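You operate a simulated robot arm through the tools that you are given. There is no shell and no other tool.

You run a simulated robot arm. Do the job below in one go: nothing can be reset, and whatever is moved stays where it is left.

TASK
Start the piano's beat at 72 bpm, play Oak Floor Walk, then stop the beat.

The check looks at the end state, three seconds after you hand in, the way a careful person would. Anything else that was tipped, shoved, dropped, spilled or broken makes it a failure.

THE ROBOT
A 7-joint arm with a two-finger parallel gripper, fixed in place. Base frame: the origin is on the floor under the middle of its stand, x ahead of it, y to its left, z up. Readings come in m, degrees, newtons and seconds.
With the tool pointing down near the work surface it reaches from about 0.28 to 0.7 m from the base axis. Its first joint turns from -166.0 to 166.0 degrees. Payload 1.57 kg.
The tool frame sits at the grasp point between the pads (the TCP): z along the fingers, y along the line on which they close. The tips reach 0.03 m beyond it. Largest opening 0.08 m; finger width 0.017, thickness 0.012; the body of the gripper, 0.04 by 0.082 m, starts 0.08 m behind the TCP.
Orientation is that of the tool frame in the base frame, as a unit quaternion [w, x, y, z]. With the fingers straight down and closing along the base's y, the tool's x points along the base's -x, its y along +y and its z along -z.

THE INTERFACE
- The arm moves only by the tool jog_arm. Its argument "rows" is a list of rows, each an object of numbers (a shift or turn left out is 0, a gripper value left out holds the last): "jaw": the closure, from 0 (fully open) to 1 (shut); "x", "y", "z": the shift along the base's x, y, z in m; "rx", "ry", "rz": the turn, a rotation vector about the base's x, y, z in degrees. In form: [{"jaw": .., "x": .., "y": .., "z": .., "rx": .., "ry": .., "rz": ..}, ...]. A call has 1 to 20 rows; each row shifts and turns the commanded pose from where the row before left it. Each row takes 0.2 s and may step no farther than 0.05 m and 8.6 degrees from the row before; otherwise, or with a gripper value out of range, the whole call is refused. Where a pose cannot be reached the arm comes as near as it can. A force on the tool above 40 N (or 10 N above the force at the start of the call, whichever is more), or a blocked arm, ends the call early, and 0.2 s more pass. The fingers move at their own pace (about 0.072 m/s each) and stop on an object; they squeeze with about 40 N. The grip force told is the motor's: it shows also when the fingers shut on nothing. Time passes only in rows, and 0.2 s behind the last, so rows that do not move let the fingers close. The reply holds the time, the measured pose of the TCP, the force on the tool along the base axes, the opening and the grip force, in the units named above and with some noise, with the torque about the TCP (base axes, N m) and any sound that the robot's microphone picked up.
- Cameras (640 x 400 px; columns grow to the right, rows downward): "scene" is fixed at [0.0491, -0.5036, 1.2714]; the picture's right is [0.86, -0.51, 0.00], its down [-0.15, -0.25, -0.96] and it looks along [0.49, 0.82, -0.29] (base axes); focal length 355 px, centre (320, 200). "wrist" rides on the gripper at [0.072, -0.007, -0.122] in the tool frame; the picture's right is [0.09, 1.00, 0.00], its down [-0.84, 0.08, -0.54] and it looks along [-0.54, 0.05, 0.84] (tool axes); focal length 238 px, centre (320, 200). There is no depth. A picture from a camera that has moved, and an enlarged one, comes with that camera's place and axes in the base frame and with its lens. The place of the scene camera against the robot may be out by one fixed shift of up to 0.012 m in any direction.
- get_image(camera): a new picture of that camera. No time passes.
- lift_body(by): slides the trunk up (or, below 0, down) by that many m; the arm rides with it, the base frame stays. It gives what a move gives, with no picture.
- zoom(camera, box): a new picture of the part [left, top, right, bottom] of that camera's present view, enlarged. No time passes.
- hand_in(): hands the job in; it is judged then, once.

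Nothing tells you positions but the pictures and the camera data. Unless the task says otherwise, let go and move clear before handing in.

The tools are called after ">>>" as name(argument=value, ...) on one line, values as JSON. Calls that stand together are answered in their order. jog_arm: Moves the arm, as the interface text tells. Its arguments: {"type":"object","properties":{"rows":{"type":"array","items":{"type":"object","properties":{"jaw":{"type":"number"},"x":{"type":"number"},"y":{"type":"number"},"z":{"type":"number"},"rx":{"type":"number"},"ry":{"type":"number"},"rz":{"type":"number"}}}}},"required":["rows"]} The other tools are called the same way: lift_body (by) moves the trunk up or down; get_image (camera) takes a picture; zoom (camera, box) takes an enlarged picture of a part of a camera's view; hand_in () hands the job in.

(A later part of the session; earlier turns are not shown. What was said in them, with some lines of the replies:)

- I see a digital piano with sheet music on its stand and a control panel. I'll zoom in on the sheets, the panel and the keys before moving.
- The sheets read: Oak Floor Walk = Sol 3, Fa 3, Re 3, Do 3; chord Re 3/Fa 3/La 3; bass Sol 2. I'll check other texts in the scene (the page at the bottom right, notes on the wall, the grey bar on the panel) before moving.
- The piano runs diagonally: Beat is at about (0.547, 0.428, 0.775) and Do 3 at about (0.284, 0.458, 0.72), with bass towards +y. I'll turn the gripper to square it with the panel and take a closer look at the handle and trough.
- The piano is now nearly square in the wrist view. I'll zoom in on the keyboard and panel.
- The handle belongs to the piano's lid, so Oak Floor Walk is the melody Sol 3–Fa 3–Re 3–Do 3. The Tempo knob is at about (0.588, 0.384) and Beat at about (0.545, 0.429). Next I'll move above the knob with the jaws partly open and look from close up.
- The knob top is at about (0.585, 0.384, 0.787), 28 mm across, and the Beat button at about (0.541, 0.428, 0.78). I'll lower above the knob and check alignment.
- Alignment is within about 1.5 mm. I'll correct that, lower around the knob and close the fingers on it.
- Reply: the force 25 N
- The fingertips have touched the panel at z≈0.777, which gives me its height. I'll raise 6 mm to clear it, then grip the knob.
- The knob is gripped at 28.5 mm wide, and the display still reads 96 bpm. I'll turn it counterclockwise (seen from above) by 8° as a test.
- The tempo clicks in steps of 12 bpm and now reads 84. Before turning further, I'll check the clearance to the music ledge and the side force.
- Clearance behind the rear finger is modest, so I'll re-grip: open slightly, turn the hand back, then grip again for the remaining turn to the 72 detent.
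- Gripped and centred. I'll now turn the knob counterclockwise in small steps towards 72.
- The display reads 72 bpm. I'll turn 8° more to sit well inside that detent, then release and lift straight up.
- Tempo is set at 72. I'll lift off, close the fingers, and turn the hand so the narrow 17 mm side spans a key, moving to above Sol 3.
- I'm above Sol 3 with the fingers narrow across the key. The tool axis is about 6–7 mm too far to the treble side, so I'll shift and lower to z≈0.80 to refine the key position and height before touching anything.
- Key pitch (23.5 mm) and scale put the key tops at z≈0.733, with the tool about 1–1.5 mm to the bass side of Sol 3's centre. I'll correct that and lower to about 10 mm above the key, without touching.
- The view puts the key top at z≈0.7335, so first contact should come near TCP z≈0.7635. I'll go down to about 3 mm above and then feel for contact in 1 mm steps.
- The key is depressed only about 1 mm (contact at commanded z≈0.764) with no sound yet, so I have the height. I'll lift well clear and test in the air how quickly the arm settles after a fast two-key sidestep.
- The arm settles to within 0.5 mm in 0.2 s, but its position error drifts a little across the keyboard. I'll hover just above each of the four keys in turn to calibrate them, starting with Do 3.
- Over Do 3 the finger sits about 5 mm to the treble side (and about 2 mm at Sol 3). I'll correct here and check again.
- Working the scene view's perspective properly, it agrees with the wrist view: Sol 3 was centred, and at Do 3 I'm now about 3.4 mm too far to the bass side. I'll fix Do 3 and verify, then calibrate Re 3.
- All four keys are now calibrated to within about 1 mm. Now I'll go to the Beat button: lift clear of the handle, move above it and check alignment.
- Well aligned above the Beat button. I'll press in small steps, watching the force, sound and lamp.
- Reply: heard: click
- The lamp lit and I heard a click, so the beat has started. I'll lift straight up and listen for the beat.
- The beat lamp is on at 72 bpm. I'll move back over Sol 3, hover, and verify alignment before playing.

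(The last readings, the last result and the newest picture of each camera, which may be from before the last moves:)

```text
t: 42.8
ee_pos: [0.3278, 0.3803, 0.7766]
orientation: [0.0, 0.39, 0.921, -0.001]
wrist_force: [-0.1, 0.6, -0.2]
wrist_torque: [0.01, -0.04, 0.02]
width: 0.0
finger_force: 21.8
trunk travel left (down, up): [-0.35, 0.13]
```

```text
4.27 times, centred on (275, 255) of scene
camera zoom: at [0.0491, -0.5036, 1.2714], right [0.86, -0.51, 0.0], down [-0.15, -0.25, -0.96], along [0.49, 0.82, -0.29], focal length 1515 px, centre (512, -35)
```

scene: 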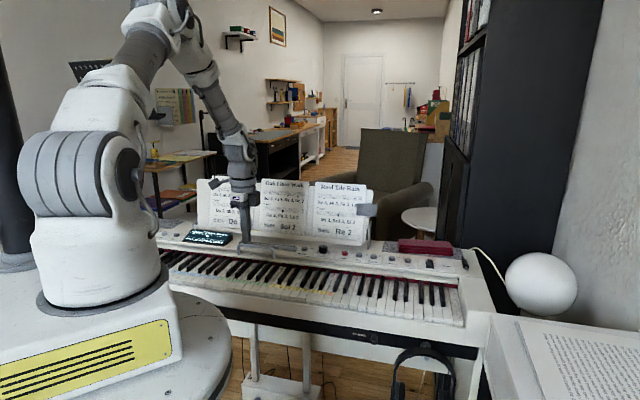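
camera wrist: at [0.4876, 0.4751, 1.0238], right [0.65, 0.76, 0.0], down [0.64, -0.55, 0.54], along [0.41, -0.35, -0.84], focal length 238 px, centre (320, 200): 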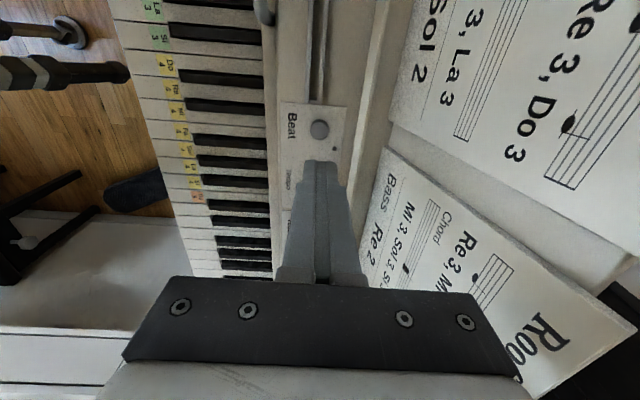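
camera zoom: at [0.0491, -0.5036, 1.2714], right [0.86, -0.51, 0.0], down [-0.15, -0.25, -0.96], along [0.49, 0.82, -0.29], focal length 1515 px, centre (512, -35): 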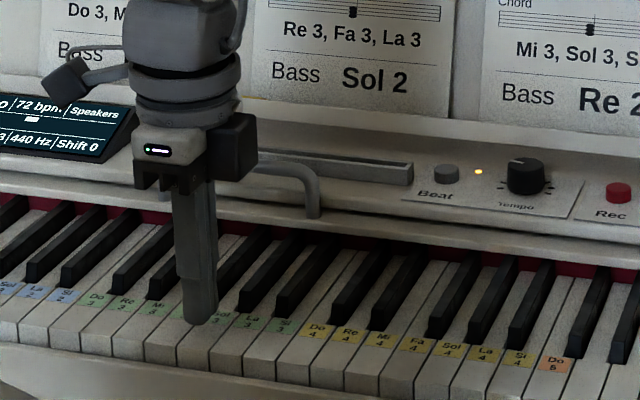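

The beat lamp stays lit. The finger is about 11 mm above Sol 3 and about 1 mm to the bass side, so I'll nudge it and verify, then play.

>>> jog_arm(rows=[{"x": 0.0016, "y": 0.0004}, {}])

>>> zoom(camera="wrist", box=[280, 120, 370, 190])

```text
t: 43.4
ee_pos: [0.329, 0.3806, 0.7782]
orientation: [0.0, 0.389, 0.921, 0.0]
wrist_force: [0.2, 1.2, -0.7]
wrist_torque: [-0.04, 0.04, 0.02]
width: 0.0
finger_force: 21.7
trunk travel left (down, up): [-0.35, 0.13]
```

```text
5.71 times, centred on (325, 155) of wrist
camera zoom: at [0.2759, 0.4258, 0.8996], right [0.65, 0.76, 0.0], down [0.64, -0.55, 0.54], along [0.41, -0.35, -0.84], focal length 1362 px, centre (291, 457)
```

zoom: 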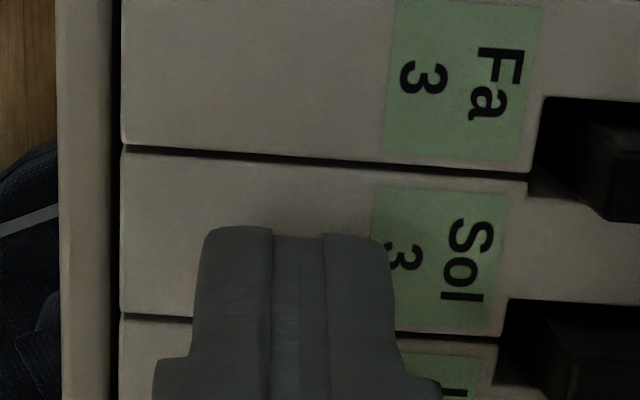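

Centred over Sol 3. I'll press the first note now, timed near a beat.

>>> jog_arm(rows=[{}, {}, {}, {"z": -0.022}])

>>> zoom(camera="wrist", box=[280, 120, 370, 190])

>>> zoom(camera="scene", box=[236, 278, 266, 296])

```text
t: 44.4
ee_pos: [0.3299, 0.3807, 0.7561]
orientation: [0.0, 0.391, 0.92, 0.0]
wrist_force: [0.0, -0.5, 1.3]
wrist_torque: [0.03, 0.0, 0.01]
width: 0.0
finger_force: 21.0
trunk travel left (down, up): [-0.35, 0.13]
heard: click
```

```text
5.71 times, centred on (325, 155) of wrist
camera zoom: at [0.2761, 0.426, 0.8791], right [0.65, 0.76, 0.0], down [0.64, -0.55, 0.54], along [0.41, -0.35, -0.84], focal length 1362 px, centre (291, 457)
```

zoom: 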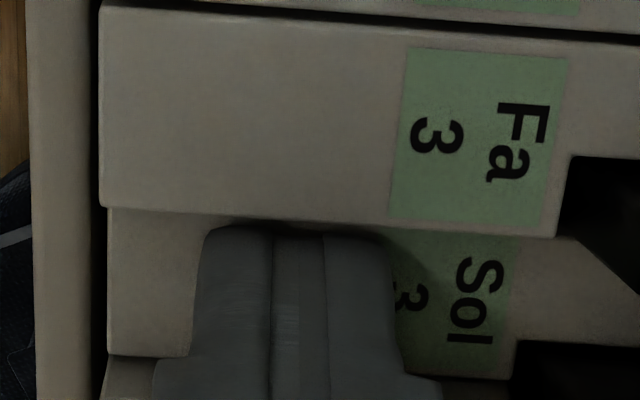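

```text
16.00 times, centred on (251, 287) of scene
camera zoom: at [0.0491, -0.5036, 1.2714], right [0.86, -0.51, 0.0], down [-0.15, -0.25, -0.96], along [0.49, 0.82, -0.29], focal length 5682 px, centre (1424, -1192)
```

zoom: 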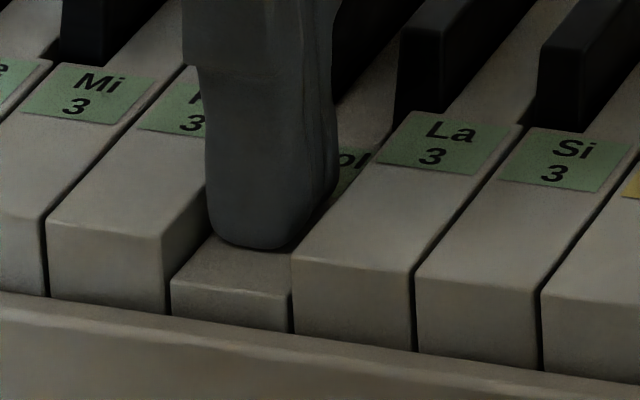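

Sol 3 is clearly depressed on its own, with its neighbours untouched, and a sound was heard. A quick look at the display before the next note (no time passes).

>>> zoom(camera="scene", box=[180, 220, 250, 255])

>>> zoom(camera="scene", box=[285, 225, 335, 260])

```text
9.14 times, centred on (215, 238) of scene
camera zoom: at [0.0491, -0.5036, 1.2714], right [0.86, -0.51, 0.0], down [-0.15, -0.25, -0.96], along [0.49, 0.82, -0.29], focal length 3247 px, centre (1280, -143)
```

zoom: 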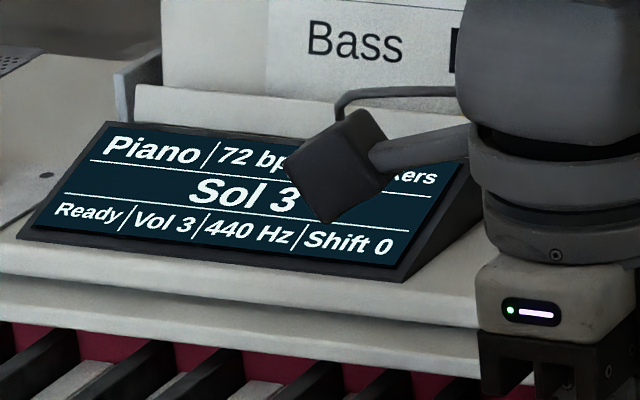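

```text
11.43 times, centred on (310, 242) of scene
camera zoom: at [0.0491, -0.5036, 1.2714], right [0.86, -0.51, 0.0], down [-0.15, -0.25, -0.96], along [0.49, 0.82, -0.29], focal length 4058 px, centre (434, -286)
```

zoom: 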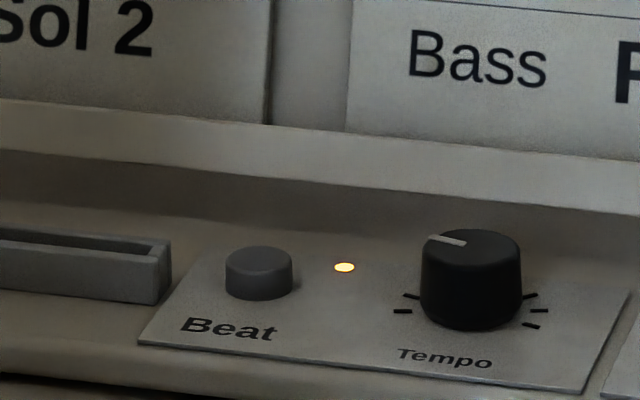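

The display shows "Sol 3" and the beat lamp is lit. Next note, Fa 3: up, one key to the bass side, down.

>>> jog_arm(rows=[{"z": 0.022}, {"x": -0.0166, "y": 0.0166}, {"z": -0.022}])

>>> zoom(camera="scene", box=[180, 220, 250, 255])

>>> zoom(camera="wrist", box=[280, 120, 370, 190])

>>> zoom(camera="scene", box=[228, 276, 258, 294])

```text
t: 45.2
ee_pos: [0.3141, 0.398, 0.7575]
orientation: [0.0, 0.389, 0.921, 0.0]
wrist_force: [1.5, -0.3, 1.3]
wrist_torque: [-0.01, -0.04, 0.02]
width: 0.0
finger_force: 21.4
trunk travel left (down, up): [-0.35, 0.13]
heard: click
```

```text
9.14 times, centred on (215, 238) of scene
camera zoom: at [0.0491, -0.5036, 1.2714], right [0.86, -0.51, 0.0], down [-0.15, -0.25, -0.96], along [0.49, 0.82, -0.29], focal length 3247 px, centre (1280, -143)
```

zoom: 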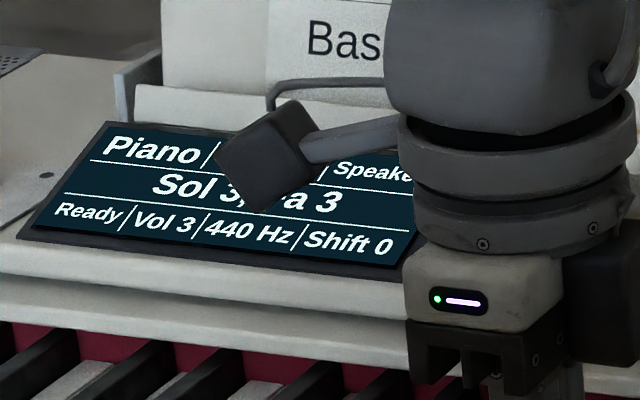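

```text
5.71 times, centred on (325, 155) of wrist
camera zoom: at [0.2599, 0.4433, 0.8795], right [0.65, 0.76, 0.0], down [0.64, -0.55, 0.54], along [0.41, -0.35, -0.84], focal length 1362 px, centre (291, 457)
```

zoom: 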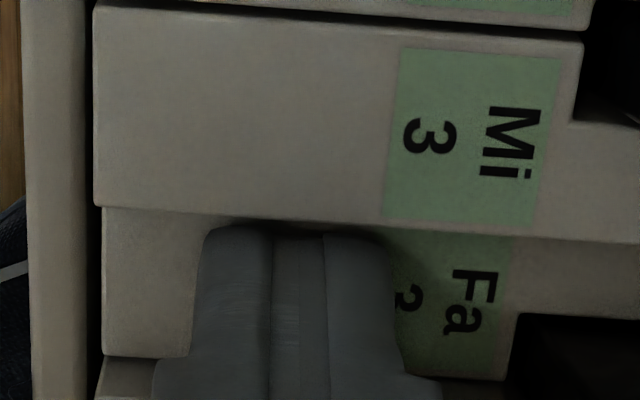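

```text
16.00 times, centred on (243, 285) of scene
camera zoom: at [0.0491, -0.5036, 1.2714], right [0.86, -0.51, 0.0], down [-0.15, -0.25, -0.96], along [0.49, 0.82, -0.29], focal length 5682 px, centre (1552, -1160)
```

zoom: 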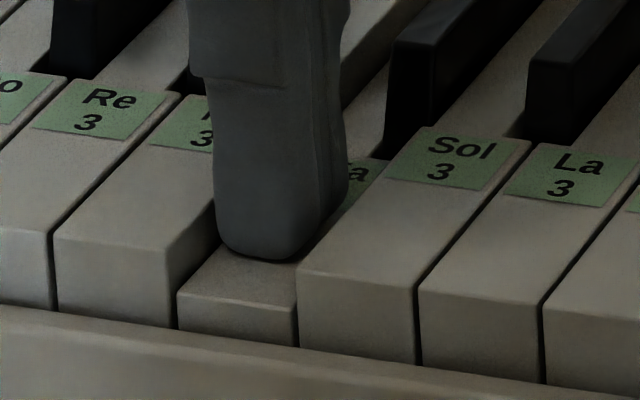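

The display shows "Sol 3, Fa 3". Next, Re 3, two keys down.

>>> jog_arm(rows=[{"z": 0.022}, {"x": -0.0331, "y": 0.0331}, {"z": -0.022}])

>>> zoom(camera="scene", box=[180, 220, 250, 255])

>>> zoom(camera="wrist", box=[280, 120, 370, 190])

>>> get_image(camera="wrist")

```text
t: 46.0
ee_pos: [0.2802, 0.4297, 0.7572]
orientation: [0.0, 0.39, 0.921, 0.0]
wrist_force: [0.3, -1.2, 1.2]
wrist_torque: [0.01, 0.0, -0.04]
width: 0.0
finger_force: 21.3
trunk travel left (down, up): [-0.35, 0.13]
heard: click
```

```text
9.14 times, centred on (215, 238) of scene
camera zoom: at [0.0491, -0.5036, 1.2714], right [0.86, -0.51, 0.0], down [-0.15, -0.25, -0.96], along [0.49, 0.82, -0.29], focal length 3247 px, centre (1280, -143)
```

zoom: 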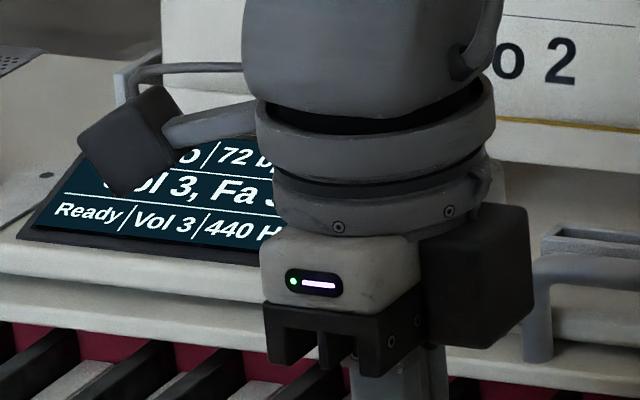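

```text
5.71 times, centred on (325, 155) of wrist
camera zoom: at [0.2266, 0.4763, 0.8799], right [0.65, 0.76, 0.0], down [0.64, -0.55, 0.54], along [0.41, -0.35, -0.84], focal length 1362 px, centre (291, 457)
```

zoom: 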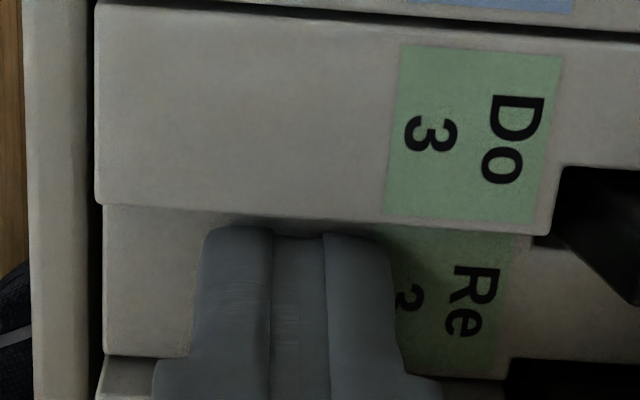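

```text
taken
camera wrist: at [0.2266, 0.4763, 0.8799], right [0.65, 0.76, 0.0], down [0.64, -0.55, 0.54], along [0.41, -0.35, -0.84], focal length 238 px, centre (320, 200)
```

wrist: 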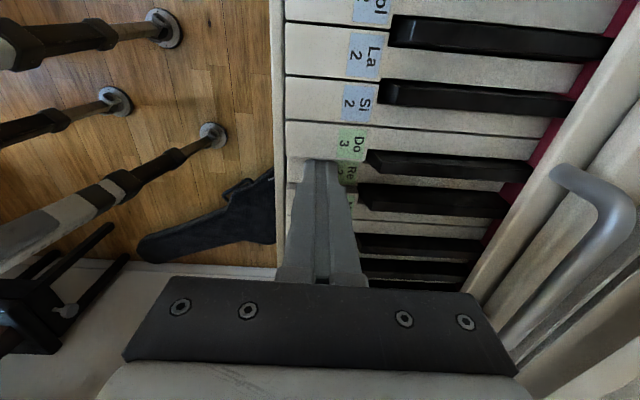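

Re 3 is depressed and centred. Last note: Do 3, one key to the bass side.

>>> jog_arm(rows=[{"z": 0.022}, {"x": -0.0164, "y": 0.0164}, {"z": -0.022}])

>>> zoom(camera="wrist", box=[280, 120, 370, 190])

>>> zoom(camera="scene", box=[180, 220, 250, 255])

```text
t: 46.8
ee_pos: [0.2654, 0.4475, 0.7563]
orientation: [-0.001, 0.391, 0.92, 0.001]
wrist_force: [0.2, -0.5, 0.6]
wrist_torque: [0.0, 0.03, 0.0]
width: 0.0
finger_force: 22.0
trunk travel left (down, up): [-0.35, 0.13]
heard: click
```

```text
5.71 times, centred on (325, 155) of wrist
camera zoom: at [0.2108, 0.4934, 0.8786], right [0.65, 0.76, 0.0], down [0.64, -0.55, 0.54], along [0.41, -0.35, -0.84], focal length 1362 px, centre (291, 457)
```

zoom: 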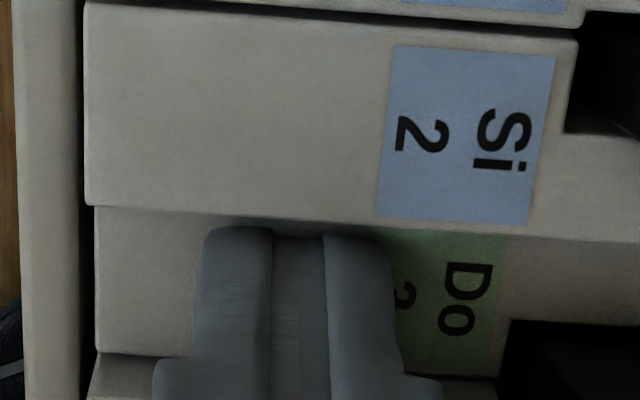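

```text
9.14 times, centred on (215, 238) of scene
camera zoom: at [0.0491, -0.5036, 1.2714], right [0.86, -0.51, 0.0], down [-0.15, -0.25, -0.96], along [0.49, 0.82, -0.29], focal length 3247 px, centre (1280, -143)
```

zoom: 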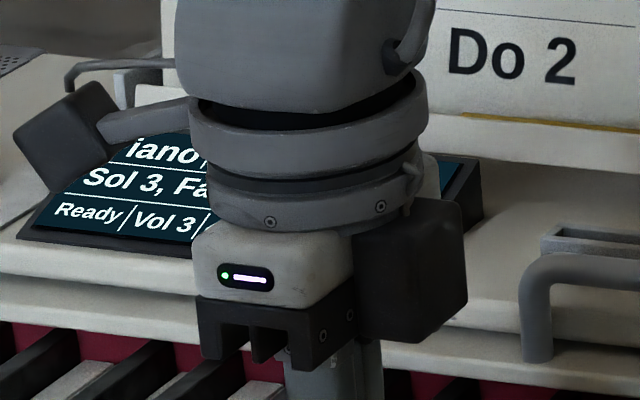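

Do 3 is pressed. I'll release straight up and read the display to confirm the notes.

>>> jog_arm(rows=[{"z": 0.025}, {"z": 0.045}, {"z": 0.045}, {"z": 0.03}, {"x": 0.03, "y": -0.025}, {"x": 0.03, "y": -0.025}, {}])

>>> zoom(camera="scene", box=[180, 220, 250, 255])

>>> get_image(camera="scene")

```text
t: 48.4
ee_pos: [0.324, 0.397, 0.9004]
orientation: [-0.001, 0.39, 0.921, 0.001]
wrist_force: [0.5, -0.3, 0.2]
wrist_torque: [-0.01, 0.01, 0.0]
width: 0.0
finger_force: 21.4
trunk travel left (down, up): [-0.35, 0.13]
```

```text
9.14 times, centred on (215, 238) of scene
camera zoom: at [0.0491, -0.5036, 1.2714], right [0.86, -0.51, 0.0], down [-0.15, -0.25, -0.96], along [0.49, 0.82, -0.29], focal length 3247 px, centre (1280, -143)
```

zoom: 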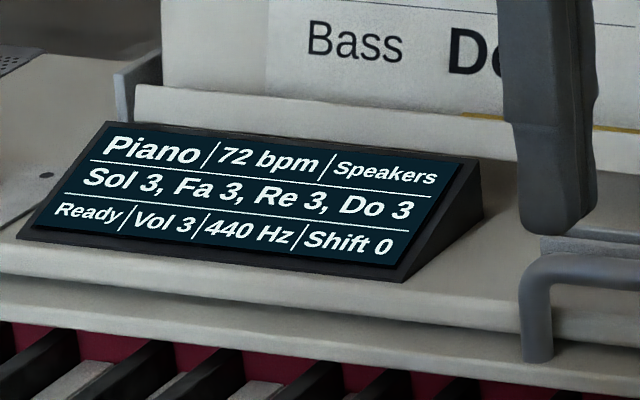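

```text
taken
```

scene: 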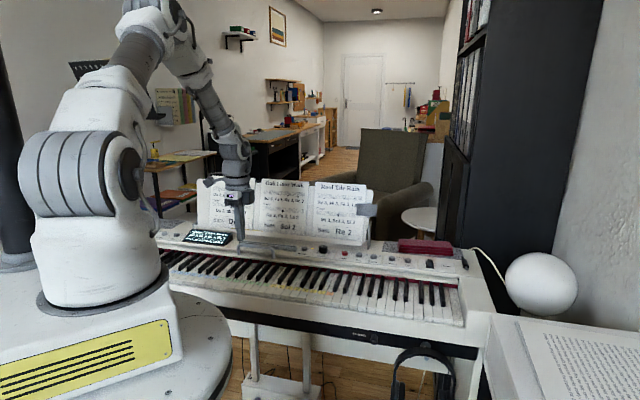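

The display reads "Sol 3, Fa 3, Re 3, Do 3", exactly the tune. Now I'll return above the Beat button to stop the beat.

>>> jog_arm(rows=[{"x": 0.0356, "y": 0.0056}, {"x": 0.0356, "y": 0.0056}, {"x": 0.0356, "y": 0.0056}, {"x": 0.0356, "y": 0.0056}, {"x": 0.0357, "y": 0.0057}, {"x": 0.0357, "y": 0.0057}, {}, {"z": -0.035}, {"z": -0.035}, {}, {}])

>>> zoom(camera="wrist", box=[275, 115, 365, 185])

>>> zoom(camera="scene", box=[285, 225, 335, 260])

```text
t: 50.8
ee_pos: [0.537, 0.4296, 0.829]
orientation: [0.0, 0.391, 0.921, 0.0]
wrist_force: [-0.3, -0.5, 0.0]
wrist_torque: [0.01, 0.03, -0.03]
width: 0.0
finger_force: 21.4
trunk travel left (down, up): [-0.35, 0.13]
```

```text
5.71 times, centred on (320, 150) of wrist
camera zoom: at [0.4839, 0.475, 0.9526], right [0.65, 0.76, 0.0], down [0.64, -0.55, 0.54], along [0.41, -0.35, -0.84], focal length 1362 px, centre (320, 486)
```

zoom: 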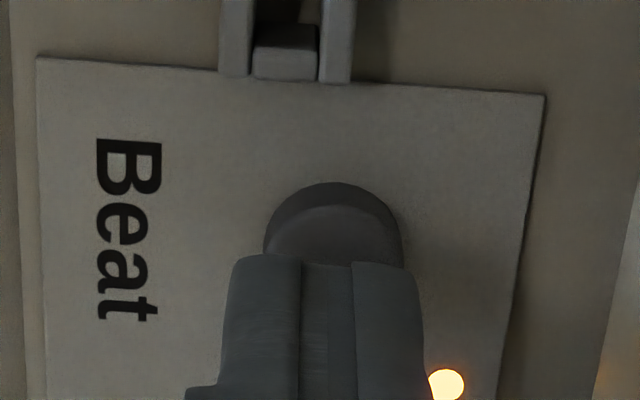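

```text
11.43 times, centred on (310, 242) of scene
camera zoom: at [0.0491, -0.5036, 1.2714], right [0.86, -0.51, 0.0], down [-0.15, -0.25, -0.96], along [0.49, 0.82, -0.29], focal length 4058 px, centre (434, -286)
```

zoom: 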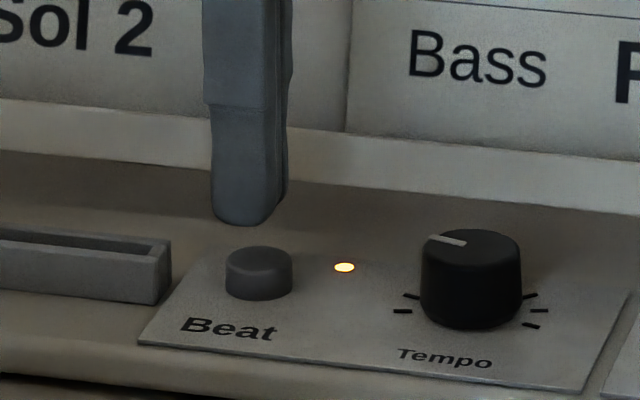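

Lined up again, with the lamp still on. I'll press the same depth as before to toggle the beat off.

>>> jog_arm(rows=[{"x": 0.0013, "y": 0.0013, "z": -0.008}, {"z": -0.004}, {"z": -0.003}, {"z": -0.003}, {}])

>>> zoom(camera="scene", box=[285, 225, 335, 260])

```text
t: 52.0
ee_pos: [0.5388, 0.4315, 0.8131]
orientation: [0.0, 0.391, 0.92, 0.0]
wrist_force: [-0.7, -0.1, 1.3]
wrist_torque: [-0.02, -0.01, 0.03]
width: 0.0
finger_force: 21.7
trunk travel left (down, up): [-0.35, 0.13]
heard: click
```

```text
11.43 times, centred on (310, 242) of scene
camera zoom: at [0.0491, -0.5036, 1.2714], right [0.86, -0.51, 0.0], down [-0.15, -0.25, -0.96], along [0.49, 0.82, -0.29], focal length 4058 px, centre (434, -286)
```

zoom: 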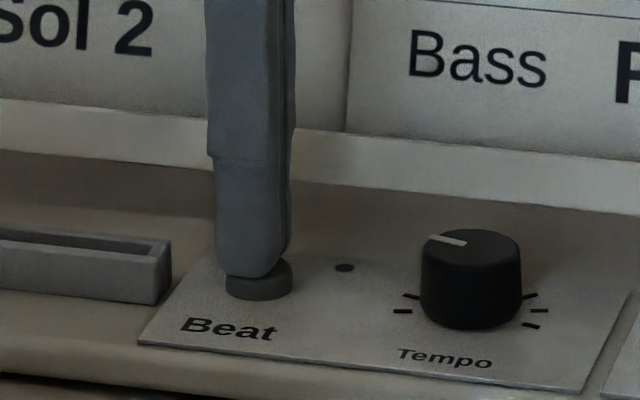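

A click was heard and the lamp is now off. I'll lift straight up, back away from the piano and check the final state.

>>> jog_arm(rows=[{"z": 0.02}, {"z": 0.035}, {"z": 0.04}, {"z": 0.04}, {"z": 0.04}, {"x": -0.04, "y": -0.005, "z": 0.02}, {"x": -0.04, "y": -0.005, "z": 0.02}, {"x": -0.04, "y": -0.005, "z": 0.02}, {"x": -0.04, "y": -0.005, "z": 0.02}, {"x": -0.04, "y": -0.005, "z": 0.02}, {}, {}])

>>> get_image(camera="scene")

>>> zoom(camera="scene", box=[180, 220, 250, 255])

>>> zoom(camera="scene", box=[250, 220, 350, 280])

>>> zoom(camera="scene", box=[340, 220, 480, 320])

```text
t: 54.6
ee_pos: [0.3401, 0.4083, 1.0872]
orientation: [0.0, 0.391, 0.92, 0.0]
wrist_force: [0.3, 0.0, 0.3]
wrist_torque: [0.02, -0.02, 0.01]
width: 0.0
finger_force: 21.2
trunk travel left (down, up): [-0.35, 0.13]
```

```text
taken
```

scene: 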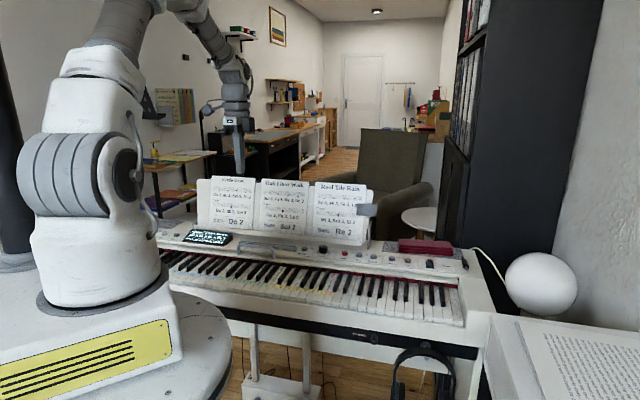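

```text
9.14 times, centred on (215, 238) of scene
camera zoom: at [0.0491, -0.5036, 1.2714], right [0.86, -0.51, 0.0], down [-0.15, -0.25, -0.96], along [0.49, 0.82, -0.29], focal length 3247 px, centre (1280, -143)
```

zoom: 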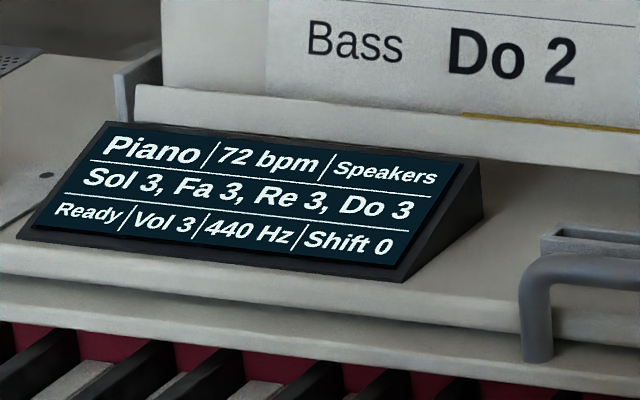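

```text
6.40 times, centred on (300, 250) of scene
camera zoom: at [0.0491, -0.5036, 1.2714], right [0.86, -0.51, 0.0], down [-0.15, -0.25, -0.96], along [0.49, 0.82, -0.29], focal length 2273 px, centre (448, -120)
```

zoom: 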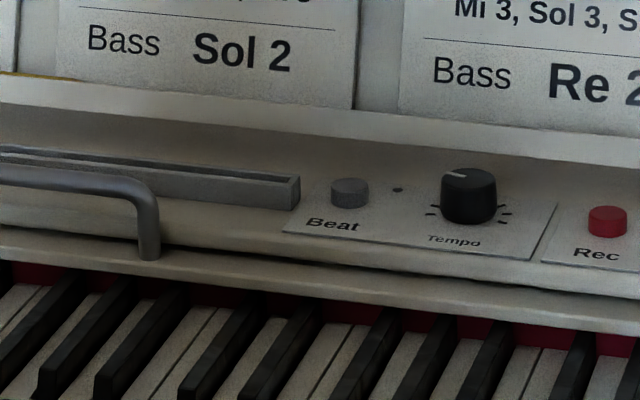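

```text
4.00 times, centred on (410, 270) of scene
camera zoom: at [0.0491, -0.5036, 1.2714], right [0.86, -0.51, 0.0], down [-0.15, -0.25, -0.96], along [0.49, 0.82, -0.29], focal length 1420 px, centre (-40, -80)
```

zoom: 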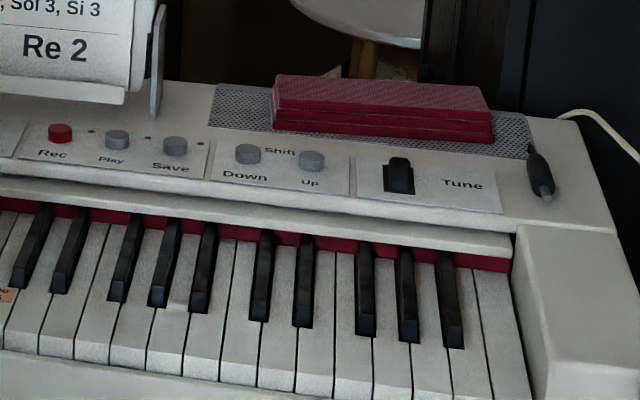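

The beat lamp is off, the tempo reads 72 bpm, and the display lists Sol 3, Fa 3, Re 3, Do 3. Nothing else has moved and the arm is clear, so I'm handing in.

>>> hand_in()

```text
The job is handed in.
```

The beat ran at 72 bpm, I played the Oak Floor Walk melody over it, and then I stopped the beat. The job is handed in.

- **Tempo:** I turned the knob from 96 down to 72 bpm before starting the beat, and the display still read 72 at the end.
- **Tune:** The display lists Sol 3, Fa 3, Re 3, Do 3, which matches the melody line on the sheet. The notes came 0.8 s apart, close to the 0.83 s beat. I couldn't hear the beat itself, so I placed the first note by estimate.
- **Chord and bass:** I took "play Oak Floor Walk" to mean the melody only. The sheet also prints a chord (Re 3, Fa 3, La 3) and a bass note (Sol 2), which I did not play. The three-note chord can't be struck together with two fingers.
- **End state:** The beat lamp is off and the arm is clear of the piano. In the last pictures nothing else looked moved. The closed fingertips touched the panel beside the Tempo knob once, lightly, with no visible mark.
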